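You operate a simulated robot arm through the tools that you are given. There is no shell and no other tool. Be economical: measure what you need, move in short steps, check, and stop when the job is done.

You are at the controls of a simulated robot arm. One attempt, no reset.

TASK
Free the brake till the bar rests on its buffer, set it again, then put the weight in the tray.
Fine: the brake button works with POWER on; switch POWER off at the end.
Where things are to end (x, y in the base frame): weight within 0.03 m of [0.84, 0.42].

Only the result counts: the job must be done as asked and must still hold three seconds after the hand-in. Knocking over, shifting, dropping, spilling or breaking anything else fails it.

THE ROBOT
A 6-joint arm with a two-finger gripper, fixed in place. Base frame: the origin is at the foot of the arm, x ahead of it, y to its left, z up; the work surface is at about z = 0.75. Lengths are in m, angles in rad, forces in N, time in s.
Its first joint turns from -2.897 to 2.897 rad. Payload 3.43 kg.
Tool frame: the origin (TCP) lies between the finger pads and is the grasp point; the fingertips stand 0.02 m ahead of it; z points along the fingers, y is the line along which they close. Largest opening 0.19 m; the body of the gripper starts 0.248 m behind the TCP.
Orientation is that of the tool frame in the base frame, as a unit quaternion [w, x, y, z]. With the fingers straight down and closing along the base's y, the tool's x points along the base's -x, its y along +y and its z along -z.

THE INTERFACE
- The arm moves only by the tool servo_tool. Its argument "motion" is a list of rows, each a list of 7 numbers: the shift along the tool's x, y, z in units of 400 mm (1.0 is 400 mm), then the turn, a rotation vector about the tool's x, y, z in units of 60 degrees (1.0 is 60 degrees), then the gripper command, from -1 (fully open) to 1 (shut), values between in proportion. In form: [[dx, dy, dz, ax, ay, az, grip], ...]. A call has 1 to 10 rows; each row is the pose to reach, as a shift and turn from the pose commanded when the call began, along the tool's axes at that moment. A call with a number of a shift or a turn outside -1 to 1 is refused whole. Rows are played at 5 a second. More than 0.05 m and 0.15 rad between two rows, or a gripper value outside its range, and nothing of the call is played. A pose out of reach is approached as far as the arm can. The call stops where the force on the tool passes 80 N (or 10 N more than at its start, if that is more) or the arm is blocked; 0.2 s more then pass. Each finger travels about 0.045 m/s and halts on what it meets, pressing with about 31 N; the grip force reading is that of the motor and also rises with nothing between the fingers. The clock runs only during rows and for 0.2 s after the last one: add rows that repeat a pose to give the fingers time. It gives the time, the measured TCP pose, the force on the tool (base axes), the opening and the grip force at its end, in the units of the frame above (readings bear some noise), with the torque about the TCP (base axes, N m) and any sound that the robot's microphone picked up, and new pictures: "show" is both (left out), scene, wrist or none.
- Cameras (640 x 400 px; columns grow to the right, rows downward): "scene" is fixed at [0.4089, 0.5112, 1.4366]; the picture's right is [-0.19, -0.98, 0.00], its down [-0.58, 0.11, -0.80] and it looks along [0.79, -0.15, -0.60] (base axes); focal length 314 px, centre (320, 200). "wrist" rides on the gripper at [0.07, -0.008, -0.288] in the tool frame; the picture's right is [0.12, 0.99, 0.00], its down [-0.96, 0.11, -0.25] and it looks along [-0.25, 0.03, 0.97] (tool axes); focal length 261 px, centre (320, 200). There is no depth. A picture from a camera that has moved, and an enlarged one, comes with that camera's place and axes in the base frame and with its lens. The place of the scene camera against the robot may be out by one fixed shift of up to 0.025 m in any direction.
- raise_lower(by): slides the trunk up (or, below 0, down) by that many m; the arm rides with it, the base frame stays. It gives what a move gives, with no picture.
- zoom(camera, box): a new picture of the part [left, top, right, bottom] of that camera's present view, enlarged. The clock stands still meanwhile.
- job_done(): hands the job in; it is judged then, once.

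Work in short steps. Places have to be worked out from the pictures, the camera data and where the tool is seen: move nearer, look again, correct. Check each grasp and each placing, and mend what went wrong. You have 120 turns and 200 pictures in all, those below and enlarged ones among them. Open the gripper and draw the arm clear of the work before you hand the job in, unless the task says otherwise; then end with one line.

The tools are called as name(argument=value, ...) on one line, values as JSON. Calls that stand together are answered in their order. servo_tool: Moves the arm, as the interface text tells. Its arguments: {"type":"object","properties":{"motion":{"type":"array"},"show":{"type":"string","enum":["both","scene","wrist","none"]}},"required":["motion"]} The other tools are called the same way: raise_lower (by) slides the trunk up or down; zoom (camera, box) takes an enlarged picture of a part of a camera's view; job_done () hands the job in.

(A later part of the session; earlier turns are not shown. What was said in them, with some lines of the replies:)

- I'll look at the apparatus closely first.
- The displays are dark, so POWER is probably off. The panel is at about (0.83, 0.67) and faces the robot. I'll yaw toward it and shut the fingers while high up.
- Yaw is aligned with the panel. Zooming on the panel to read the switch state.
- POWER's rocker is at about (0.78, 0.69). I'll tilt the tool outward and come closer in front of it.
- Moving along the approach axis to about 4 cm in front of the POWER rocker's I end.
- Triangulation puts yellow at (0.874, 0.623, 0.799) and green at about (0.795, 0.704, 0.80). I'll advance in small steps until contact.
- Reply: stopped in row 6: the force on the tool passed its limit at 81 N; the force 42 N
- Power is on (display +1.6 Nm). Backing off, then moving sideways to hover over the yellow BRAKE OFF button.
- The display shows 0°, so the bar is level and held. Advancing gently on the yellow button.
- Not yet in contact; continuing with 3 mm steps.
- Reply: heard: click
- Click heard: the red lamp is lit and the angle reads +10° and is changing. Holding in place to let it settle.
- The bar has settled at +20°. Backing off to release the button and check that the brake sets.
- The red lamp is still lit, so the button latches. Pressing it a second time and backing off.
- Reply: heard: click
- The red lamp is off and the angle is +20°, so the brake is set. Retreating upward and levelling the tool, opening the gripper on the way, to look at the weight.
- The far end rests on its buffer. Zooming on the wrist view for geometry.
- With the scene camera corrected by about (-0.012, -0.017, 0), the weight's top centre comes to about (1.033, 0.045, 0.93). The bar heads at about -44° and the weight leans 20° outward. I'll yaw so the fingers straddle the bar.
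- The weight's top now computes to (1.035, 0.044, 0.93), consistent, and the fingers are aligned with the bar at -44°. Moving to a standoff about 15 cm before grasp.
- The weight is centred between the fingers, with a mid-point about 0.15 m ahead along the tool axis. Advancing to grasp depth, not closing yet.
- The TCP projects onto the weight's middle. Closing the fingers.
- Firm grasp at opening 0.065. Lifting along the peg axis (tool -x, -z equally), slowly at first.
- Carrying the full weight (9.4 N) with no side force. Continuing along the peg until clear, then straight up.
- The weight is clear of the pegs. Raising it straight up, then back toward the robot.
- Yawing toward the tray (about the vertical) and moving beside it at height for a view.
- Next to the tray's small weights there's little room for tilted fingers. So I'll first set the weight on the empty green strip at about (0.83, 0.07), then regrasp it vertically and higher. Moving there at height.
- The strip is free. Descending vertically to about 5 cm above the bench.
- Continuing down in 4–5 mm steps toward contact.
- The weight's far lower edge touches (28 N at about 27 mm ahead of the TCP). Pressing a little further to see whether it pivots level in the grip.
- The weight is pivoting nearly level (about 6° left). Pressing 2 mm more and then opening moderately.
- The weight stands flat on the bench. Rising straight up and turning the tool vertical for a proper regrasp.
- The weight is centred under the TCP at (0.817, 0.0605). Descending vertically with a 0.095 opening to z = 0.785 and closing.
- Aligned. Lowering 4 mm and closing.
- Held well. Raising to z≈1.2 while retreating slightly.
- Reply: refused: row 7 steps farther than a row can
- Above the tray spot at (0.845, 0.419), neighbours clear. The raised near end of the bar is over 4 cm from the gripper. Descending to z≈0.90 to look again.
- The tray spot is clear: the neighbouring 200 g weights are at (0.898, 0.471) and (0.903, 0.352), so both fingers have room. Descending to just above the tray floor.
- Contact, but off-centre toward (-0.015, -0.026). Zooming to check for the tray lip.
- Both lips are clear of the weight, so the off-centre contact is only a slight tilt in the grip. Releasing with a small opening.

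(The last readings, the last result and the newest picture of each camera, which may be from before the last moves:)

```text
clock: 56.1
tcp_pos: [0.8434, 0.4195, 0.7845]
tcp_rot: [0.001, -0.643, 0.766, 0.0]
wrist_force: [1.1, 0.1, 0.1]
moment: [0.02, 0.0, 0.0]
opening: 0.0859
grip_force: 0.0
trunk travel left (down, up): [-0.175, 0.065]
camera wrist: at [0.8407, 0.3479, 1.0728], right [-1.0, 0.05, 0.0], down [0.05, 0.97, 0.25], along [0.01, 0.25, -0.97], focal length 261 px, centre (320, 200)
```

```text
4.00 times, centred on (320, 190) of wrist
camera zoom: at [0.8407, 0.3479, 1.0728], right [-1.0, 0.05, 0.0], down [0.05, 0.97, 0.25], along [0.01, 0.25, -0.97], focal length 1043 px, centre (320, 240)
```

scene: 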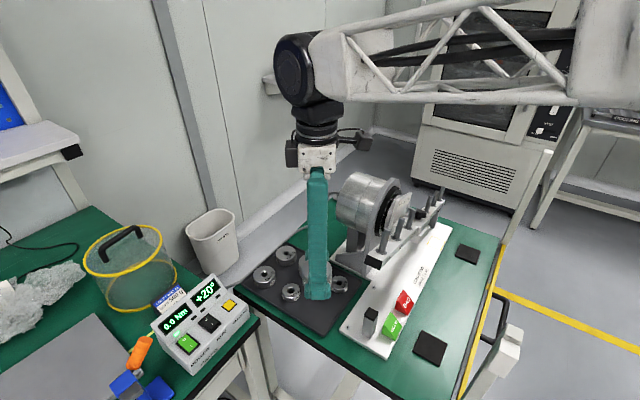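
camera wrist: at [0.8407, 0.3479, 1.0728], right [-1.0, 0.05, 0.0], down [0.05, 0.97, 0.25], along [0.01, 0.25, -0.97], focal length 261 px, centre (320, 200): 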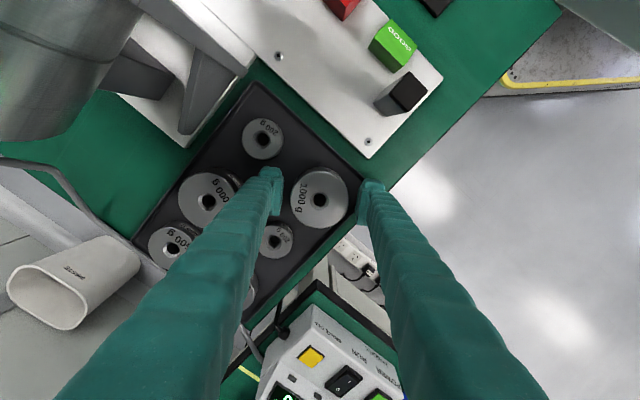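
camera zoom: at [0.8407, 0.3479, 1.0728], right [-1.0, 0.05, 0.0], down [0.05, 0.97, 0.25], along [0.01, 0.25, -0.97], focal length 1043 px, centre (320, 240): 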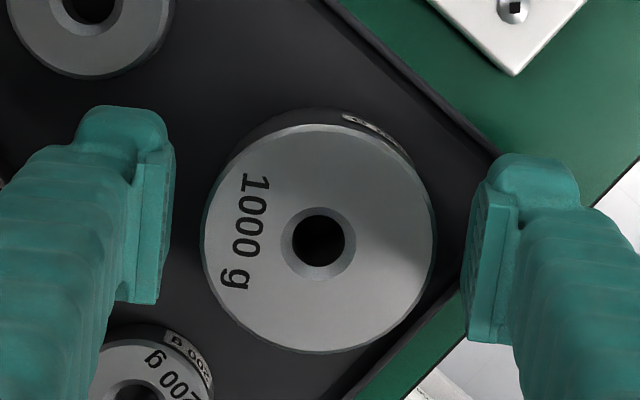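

Released, and the weight stands freely. Rising straight up.

servo_tool(motion=[[0, 0, -0.05, 0, 0, 0, 0.1], [0, 0, -0.16, 0, 0, 0, 0.1], [0, 0, -0.27, 0, 0, 0, 0.1], [0, 0, -0.38, 0, 0, 0, 0.1], [0, 0, -0.49, 0, 0, 0, 0.1], [0, 0, -0.6, 0, 0, 0, 0.3], [0, 0, -0.71, 0, 0, 0, 0.6], [0, 0, -0.82, 0, 0, 0, 1], [0, 0, -0.9, 0, 0, 0, 1], [0, 0, -0.9, 0, 0, 0, 1]])

zoom(camera="scene", box=[240, 200, 400, 340])

```text
clock: 58.3
tcp_pos: [0.8446, 0.4173, 1.1452]
tcp_rot: [0.0, -0.643, 0.766, 0.001]
wrist_force: [-0.7, 0.5, 1.2]
moment: [-0.03, 0.0, -0.01]
opening: 0.0
grip_force: 17.2
trunk travel left (down, up): [-0.175, 0.065]
camera wrist: at [0.841, 0.3465, 1.4334], right [-1.0, 0.05, 0.0], down [0.05, 0.97, 0.25], along [0.01, 0.25, -0.97], focal length 261 px, centre (320, 200)
```

scene: 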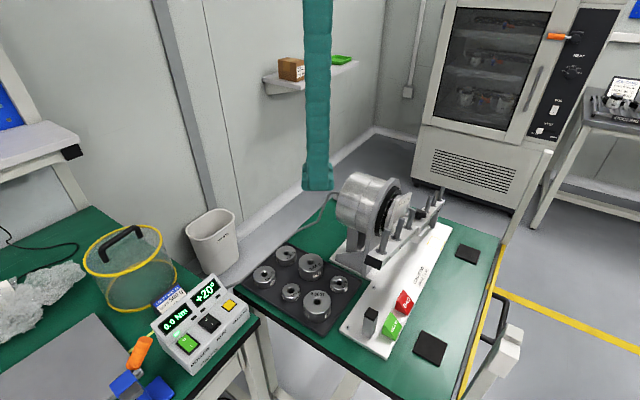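
wrist: 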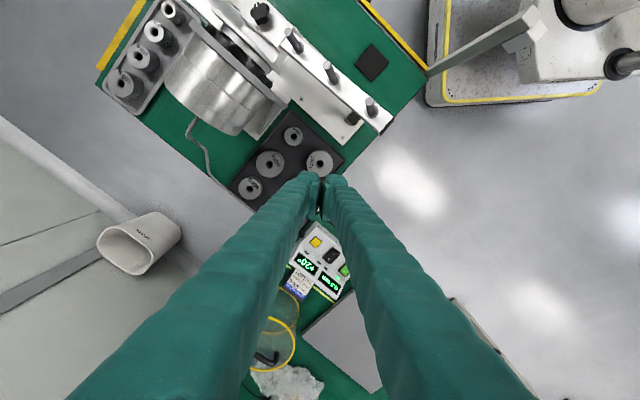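

```text
2.86 times, centred on (320, 270) of scene
camera zoom: at [0.4089, 0.5112, 1.4366], right [-0.19, -0.98, 0.0], down [-0.58, 0.11, -0.8], along [0.79, -0.15, -0.6], focal length 898 px, centre (320, 0)
```

zoom: 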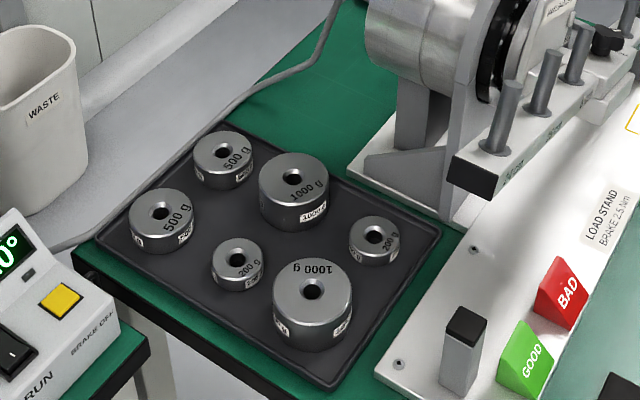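

The weight is placed in the tray and the display shows 0.0 Nm and +20°. Next I'll switch POWER off: yawing back toward the panel.

servo_tool(motion=[[-0.018, 0.098, 0, 0, 0, 0.103, 1], [-0.036, 0.197, 0, 0, 0, 0.206, 1], [-0.053, 0.295, 0, 0, 0, 0.309, 1], [-0.071, 0.393, 0, 0, 0, 0.411, 1], [-0.089, 0.49, 0, 0, 0, 0.514, 1], [-0.107, 0.59, 0, 0, 0, 0.617, 1], [-0.107, 0.59, 0, 0, 0, 0.617, 1]], show="wrist")

zoom(camera="scene", box=[130, 260, 270, 360])

```text
clock: 59.9
tcp_pos: [0.6181, 0.501, 1.1459]
tcp_rot: [0.0, -0.367, 0.93, 0.001]
wrist_force: [-1.0, 0.2, 0.5]
moment: [0.0, -0.02, 0.0]
opening: 0.0
grip_force: 30.9
trunk travel left (down, up): [-0.175, 0.065]
camera wrist: at [0.5735, 0.446, 1.4332], right [-0.76, 0.65, 0.0], down [0.63, 0.74, 0.25], along [0.16, 0.19, -0.97], focal length 261 px, centre (320, 200)
```

wrist: 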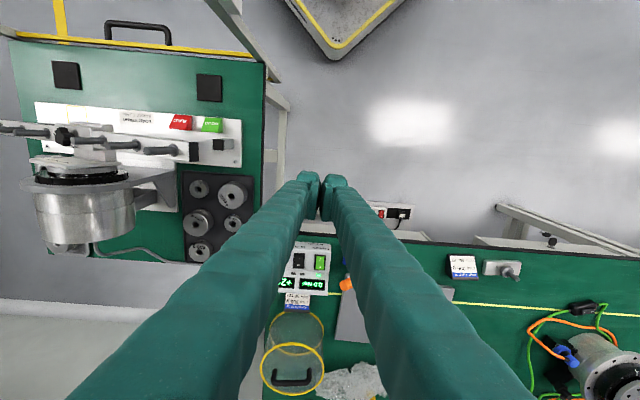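

```text
4.00 times, centred on (200, 310) of scene
camera zoom: at [0.4089, 0.5112, 1.4366], right [-0.19, -0.98, 0.0], down [-0.58, 0.11, -0.8], along [0.79, -0.15, -0.6], focal length 1258 px, centre (800, -240)
```

zoom: 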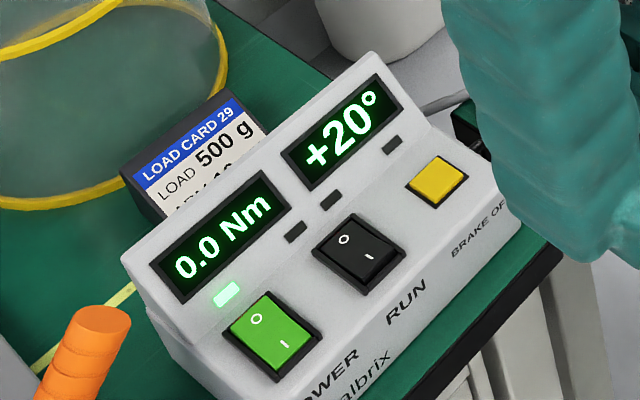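

Tilting to 50° and moving to a standoff about 12 cm before the POWER rocker's O end.

servo_tool(motion=[[-0.064, 0.0096, 0.08, 0, -0.119, 0, 1], [-0.129, 0.019, 0.16, 0, -0.238, 0, 1], [-0.193, 0.029, 0.24, 0, -0.357, 0, 1], [-0.258, 0.038, 0.32, 0, -0.476, 0, 1], [-0.322, 0.048, 0.4, 0, -0.595, 0, 1], [-0.387, 0.057, 0.48, 0, -0.714, 0, 1], [-0.451, 0.067, 0.562, 0, -0.833, 0, 1], [-0.451, 0.067, 0.562, 0, -0.833, 0, 1]])

zoom(camera="wrist", box=[240, 120, 380, 220])

zoom(camera="scene", box=[130, 260, 270, 360])

```text
clock: 61.7
tcp_pos: [0.7278, 0.6454, 0.9226]
tcp_rot: [0.388, -0.335, 0.844, 0.161]
wrist_force: [-0.5, -0.5, -0.9]
moment: [-0.01, -0.01, 0.01]
opening: 0.0
grip_force: 30.9
out of reach, approached as far as the arm can: row 7, 8
trunk travel left (down, up): [-0.175, 0.065]
camera wrist: at [0.5432, 0.4567, 1.0564], right [-0.74, 0.67, -0.08], down [0.24, 0.38, 0.89], along [0.63, 0.64, -0.44], focal length 261 px, centre (320, 200)
```

scene: 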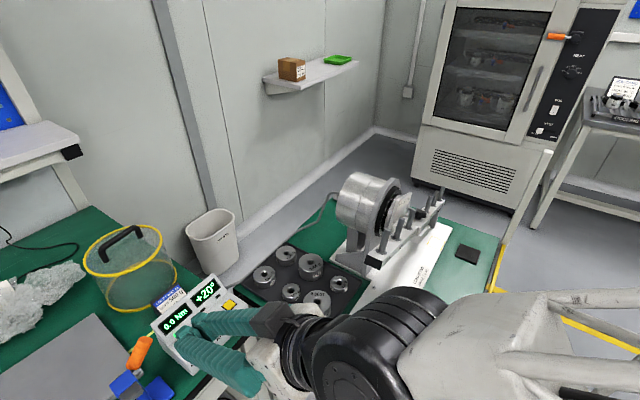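
wrist: 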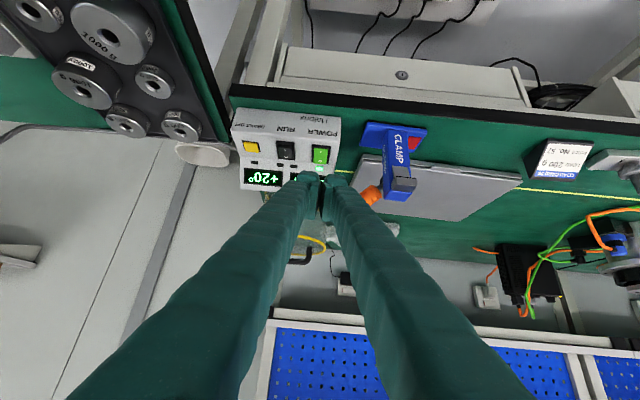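

```text
4.00 times, centred on (310, 170) of wrist
camera zoom: at [0.5432, 0.4567, 1.0564], right [-0.74, 0.67, -0.08], down [0.24, 0.38, 0.89], along [0.63, 0.64, -0.44], focal length 1043 px, centre (360, 320)
```

zoom: 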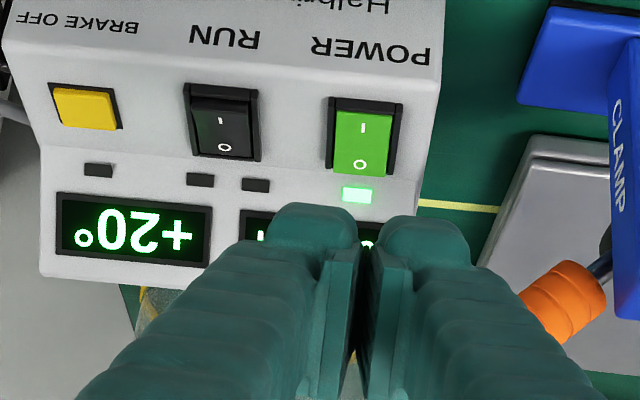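

```text
4.00 times, centred on (200, 310) of scene
camera zoom: at [0.4089, 0.5112, 1.4366], right [-0.19, -0.98, 0.0], down [-0.58, 0.11, -0.8], along [0.79, -0.15, -0.6], focal length 1258 px, centre (800, -240)
```

zoom: 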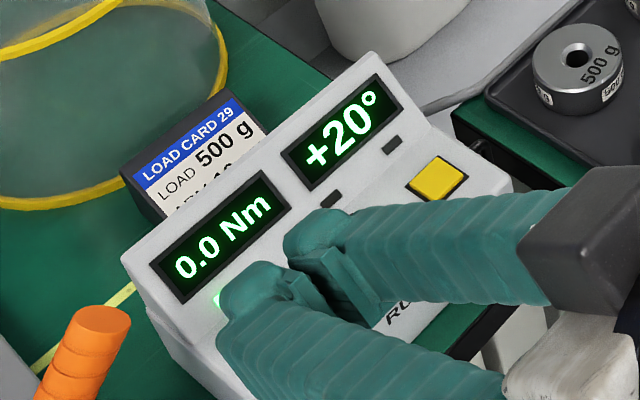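

O end computed at about (0.799, 0.707, 0.812), 0.123 m ahead along the tool. Advancing to about 2.8 cm before it.

servo_tool(motion=[[0.002, -0.004, 0.08, 0, 0, 0, 1], [0.004, -0.009, 0.16, 0, 0, 0, 1], [0.0065, -0.014, 0.2375, 0, 0, 0, 1], [0.0065, -0.014, 0.2375, 0, 0, 0, 1]], show="wrist")

zoom(camera="wrist", box=[240, 120, 380, 220])

zoom(camera="scene", box=[130, 260, 270, 360])

```text
clock: 62.7
tcp_pos: [0.7833, 0.6921, 0.8604]
tcp_rot: [0.394, -0.332, 0.843, 0.156]
wrist_force: [0.6, 1.3, 0.1]
moment: [0.0, -0.02, 0.01]
opening: 0.0
grip_force: 30.9
trunk travel left (down, up): [-0.175, 0.065]
camera wrist: at [0.5958, 0.5047, 0.9924], right [-0.73, 0.67, -0.09], down [0.24, 0.38, 0.9], along [0.64, 0.64, -0.43], focal length 261 px, centre (320, 200)
```

wrist: 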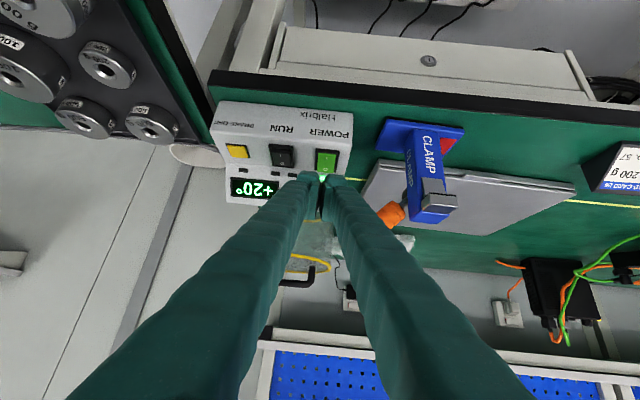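

```text
4.00 times, centred on (310, 170) of wrist
camera zoom: at [0.5958, 0.5047, 0.9924], right [-0.73, 0.67, -0.09], down [0.24, 0.38, 0.9], along [0.64, 0.64, -0.43], focal length 1043 px, centre (360, 320)
```

zoom: 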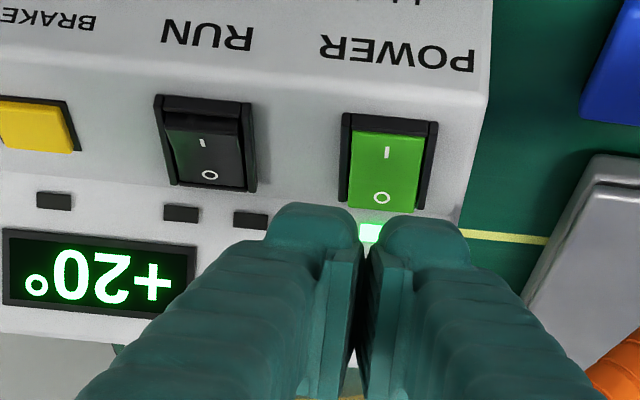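

```text
4.00 times, centred on (200, 310) of scene
camera zoom: at [0.4089, 0.5112, 1.4366], right [-0.19, -0.98, 0.0], down [-0.58, 0.11, -0.8], along [0.79, -0.15, -0.6], focal length 1258 px, centre (800, -240)
```

zoom: 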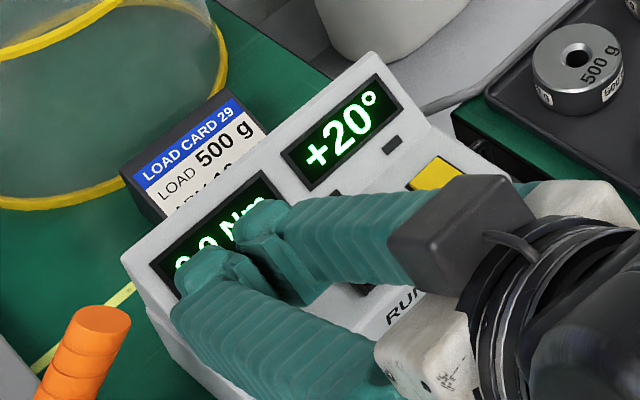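

Still aligned (O is about 27 mm ahead). Advancing in small steps to contact.

servo_tool(motion=[[0.004, 0.004, 0.02, 0, 0, 0, 1], [0.007, 0.006, 0.035, 0, 0, 0, 1], [0.007, 0.006, 0.048, 0, 0, 0, 1], [0.007, 0.006, 0.056, 0, 0, 0, 1], [0.007, 0.006, 0.062, 0, 0, 0, 1]], show="wrist")

```text
clock: 63.9
tcp_pos: [0.7947, 0.7056, 0.8433]
tcp_rot: [0.394, -0.332, 0.843, 0.156]
wrist_force: [-0.2, 0.6, -0.1]
moment: [-0.03, -0.03, -0.02]
opening: 0.0
grip_force: 30.8
trunk travel left (down, up): [-0.175, 0.065]
camera wrist: at [0.6067, 0.5178, 0.9741], right [-0.73, 0.67, -0.09], down [0.24, 0.37, 0.9], along [0.64, 0.64, -0.43], focal length 261 px, centre (320, 200)
```

wrist: 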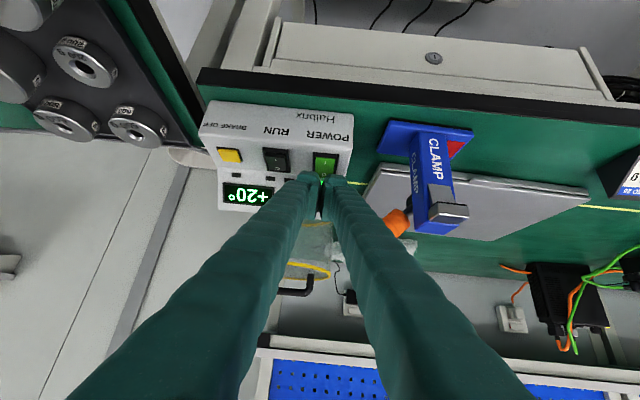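

servo_tool(motion=[[0, 0, 0.006, 0, 0, 0, 1], [0, 0, 0.012, 0, 0, 0, 1], [0, 0, 0.018, 0, 0, 0, 1]], show="wrist")

zoom(camera="wrist", box=[240, 120, 380, 220])

```text
clock: 64.7
tcp_pos: [0.799, 0.7084, 0.8378]
tcp_rot: [0.393, -0.333, 0.843, 0.157]
wrist_force: [-0.6, 0.7, -0.1]
moment: [0.01, 0.01, -0.03]
opening: 0.0003
grip_force: 30.8
trunk travel left (down, up): [-0.175, 0.065]
camera wrist: at [0.6106, 0.5215, 0.9696], right [-0.73, 0.67, -0.09], down [0.24, 0.37, 0.9], along [0.64, 0.64, -0.43], focal length 261 px, centre (320, 200)
```

wrist: 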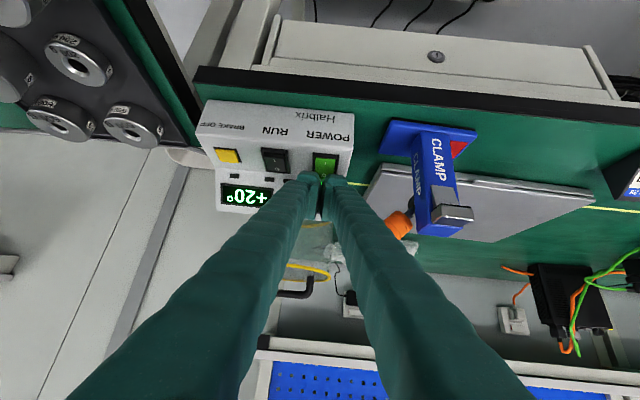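

```text
4.00 times, centred on (310, 170) of wrist
camera zoom: at [0.6106, 0.5215, 0.9696], right [-0.73, 0.67, -0.09], down [0.24, 0.37, 0.9], along [0.64, 0.64, -0.43], focal length 1043 px, centre (360, 320)
```

zoom: 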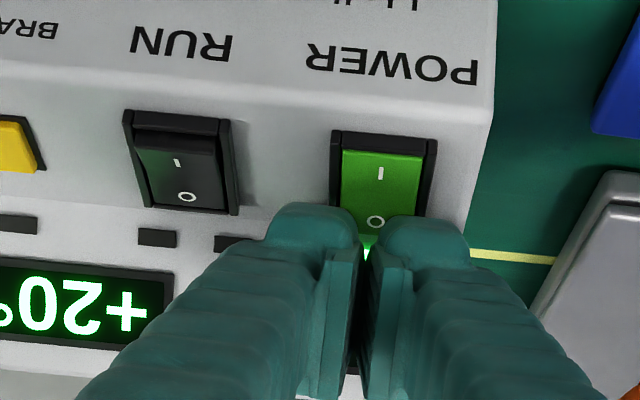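

servo_tool(motion=[[-0.002, 0, 0.006, 0, 0, 0, 1], [-0.004, 0, 0.012, 0, 0, 0, 1], [-0.005, 0, 0.018, 0, 0, 0, 1], [-0.005, 0, 0.024, 0, 0, 0, 1]], show="wrist")

zoom(camera="wrist", box=[240, 120, 380, 220])

```text
clock: 65.7
tcp_pos: [0.8051, 0.7149, 0.834]
tcp_rot: [0.393, -0.332, 0.843, 0.156]
wrist_force: [-1.0, -0.6, 0.9]
moment: [0.02, -0.02, 0.02]
opening: 0.0
grip_force: 31.2
trunk travel left (down, up): [-0.175, 0.065]
camera wrist: at [0.617, 0.5271, 0.9646], right [-0.73, 0.67, -0.09], down [0.23, 0.38, 0.9], along [0.64, 0.64, -0.43], focal length 261 px, centre (320, 200)
```

wrist: 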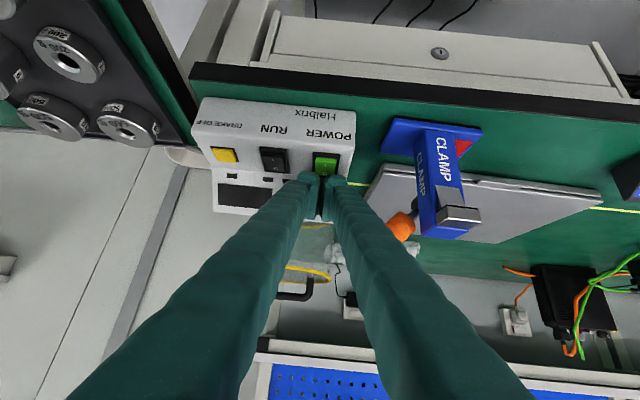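

```text
4.00 times, centred on (310, 170) of wrist
camera zoom: at [0.617, 0.5271, 0.9646], right [-0.73, 0.67, -0.09], down [0.23, 0.38, 0.9], along [0.64, 0.64, -0.43], focal length 1043 px, centre (360, 320)
```

zoom: 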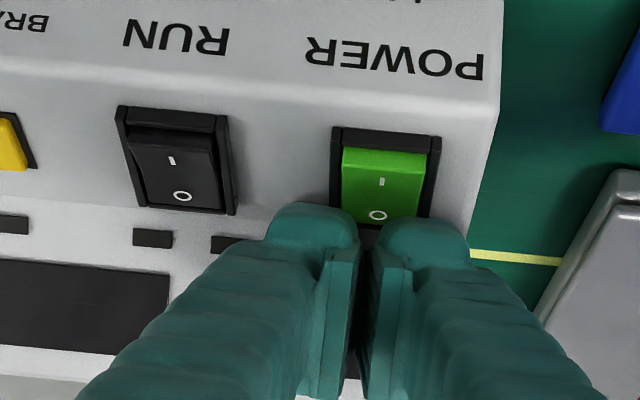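

The displays are dark, so POWER is off. Backing straight out along the tool axis, then rising and levelling.

servo_tool(motion=[[0, 0, -0.06, 0, 0, 0, 1], [0, 0, -0.16, 0, 0, 0, 1], [0, 0, -0.27, 0, 0, 0, 1], [0, 0, -0.38, 0, 0.05, 0, 1], [0, 0, -0.48, 0, 0.15, 0, 1], [0, 0, -0.56, 0, 0.28, 0, 0.5], [0, 0, -0.64, 0, 0.41, 0, 0], [0, 0, -0.7, 0, 0.54, 0, -0.5], [0, 0, -0.76, 0, 0.67, 0, -1], [0, 0, -0.8, 0, 0.8, 0, -1]])

zoom(camera="scene", box=[130, 260, 270, 360])

zoom(camera="scene", box=[230, 150, 510, 370])

```text
clock: 67.9
tcp_pos: [0.6256, 0.5451, 1.0395]
tcp_rot: [0.016, -0.366, 0.93, 0.007]
wrist_force: [-0.3, -1.0, 0.4]
moment: [0.15, -0.1, -0.01]
opening: 0.1023
grip_force: 0.1
trunk travel left (down, up): [-0.175, 0.065]
camera wrist: at [0.5728, 0.4847, 1.3254], right [-0.76, 0.64, 0.0], down [0.62, 0.73, 0.28], along [0.18, 0.21, -0.96], focal length 261 px, centre (320, 200)
```

scene: 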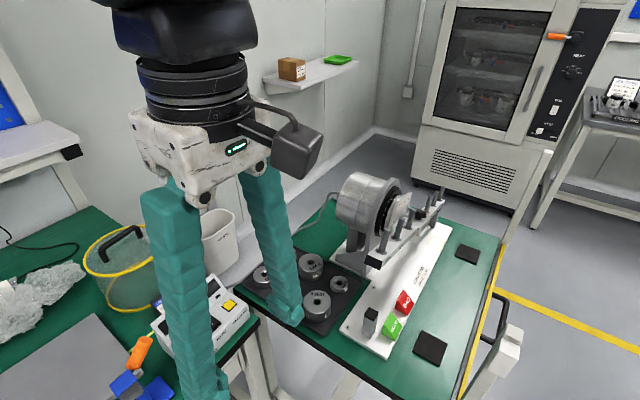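
wrist: 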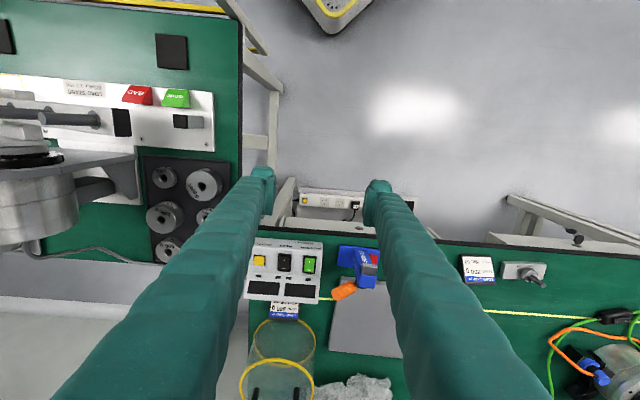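

```text
4.00 times, centred on (200, 310) of scene
camera zoom: at [0.4089, 0.5112, 1.4366], right [-0.19, -0.98, 0.0], down [-0.58, 0.11, -0.8], along [0.79, -0.15, -0.6], focal length 1258 px, centre (800, -240)
```

zoom: 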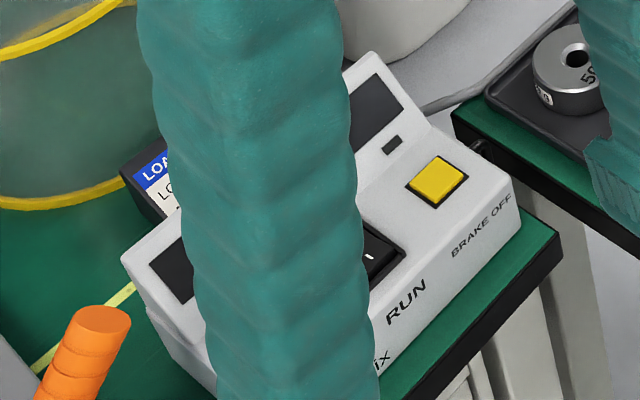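

```text
1.82 times, centred on (370, 260) of scene
camera zoom: at [0.4089, 0.5112, 1.4366], right [-0.19, -0.98, 0.0], down [-0.58, 0.11, -0.8], along [0.79, -0.15, -0.6], focal length 572 px, centre (229, 91)
```

zoom: 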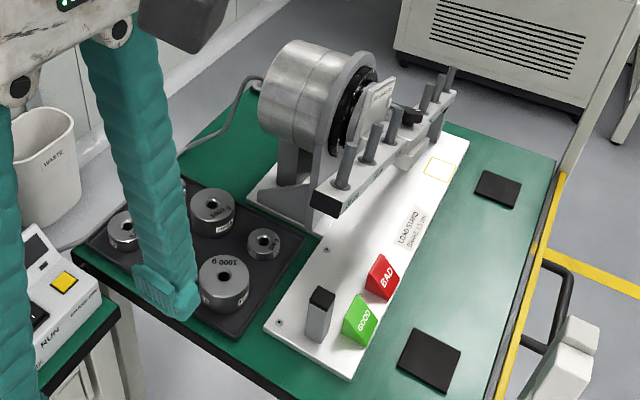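

All is in order. Raising the arm well clear with the gripper fully open for a last check.

servo_tool(motion=[[0.05, 0, -0.1, 0, 0, 0, -1], [0.1, 0, -0.2, 0, 0, 0, -1], [0.15, 0, -0.3, 0, 0, 0, -1], [0.2, 0, -0.4, 0, 0, 0, -1], [0.25, 0, -0.5, 0, 0, 0, -1], [0.25, 0, -0.5, 0, 0, 0, -1], [0.25, 0, -0.5, 0, 0, 0, -1]])

```text
clock: 69.5
tcp_pos: [0.5485, 0.4742, 1.2344]
tcp_rot: [0.016, -0.366, 0.93, 0.007]
wrist_force: [-0.8, -0.8, -0.4]
moment: [-0.01, -0.03, 0.0]
opening: 0.1901
grip_force: 0.0
trunk travel left (down, up): [-0.175, 0.065]
camera wrist: at [0.4955, 0.4127, 1.52], right [-0.76, 0.64, 0.0], down [0.62, 0.73, 0.28], along [0.18, 0.21, -0.96], focal length 261 px, centre (320, 200)
```

scene: 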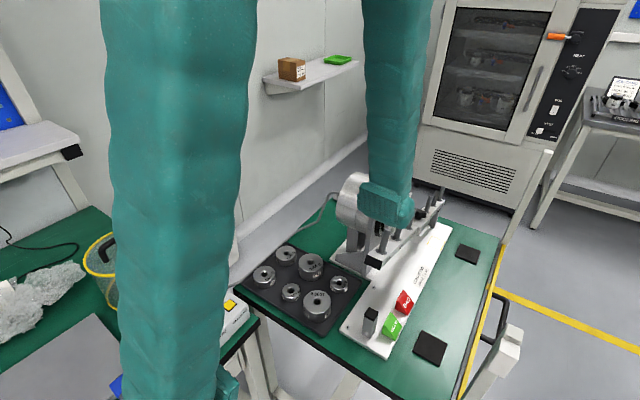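
wrist: 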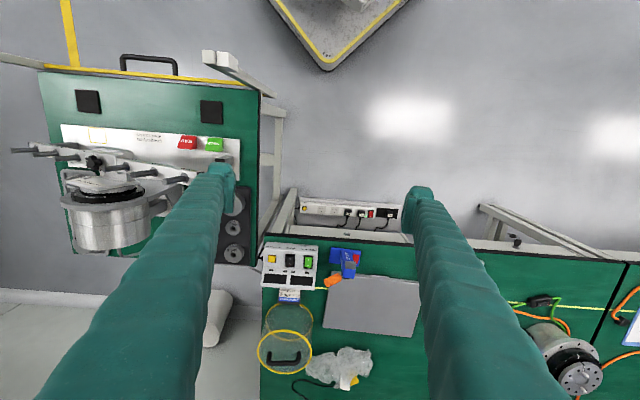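

The weight is in the tray, the bar is on its buffer with the brake set, POWER is off, and the arm is clear with the gripper open. Handing in.

job_done()

```text
The job is handed in.
```

The job is handed in: I freed the brake until the bar settled on its buffer at +20°, set it again, put the 1000 g weight in the tray at about (0.845, 0.419), and switched POWER off.
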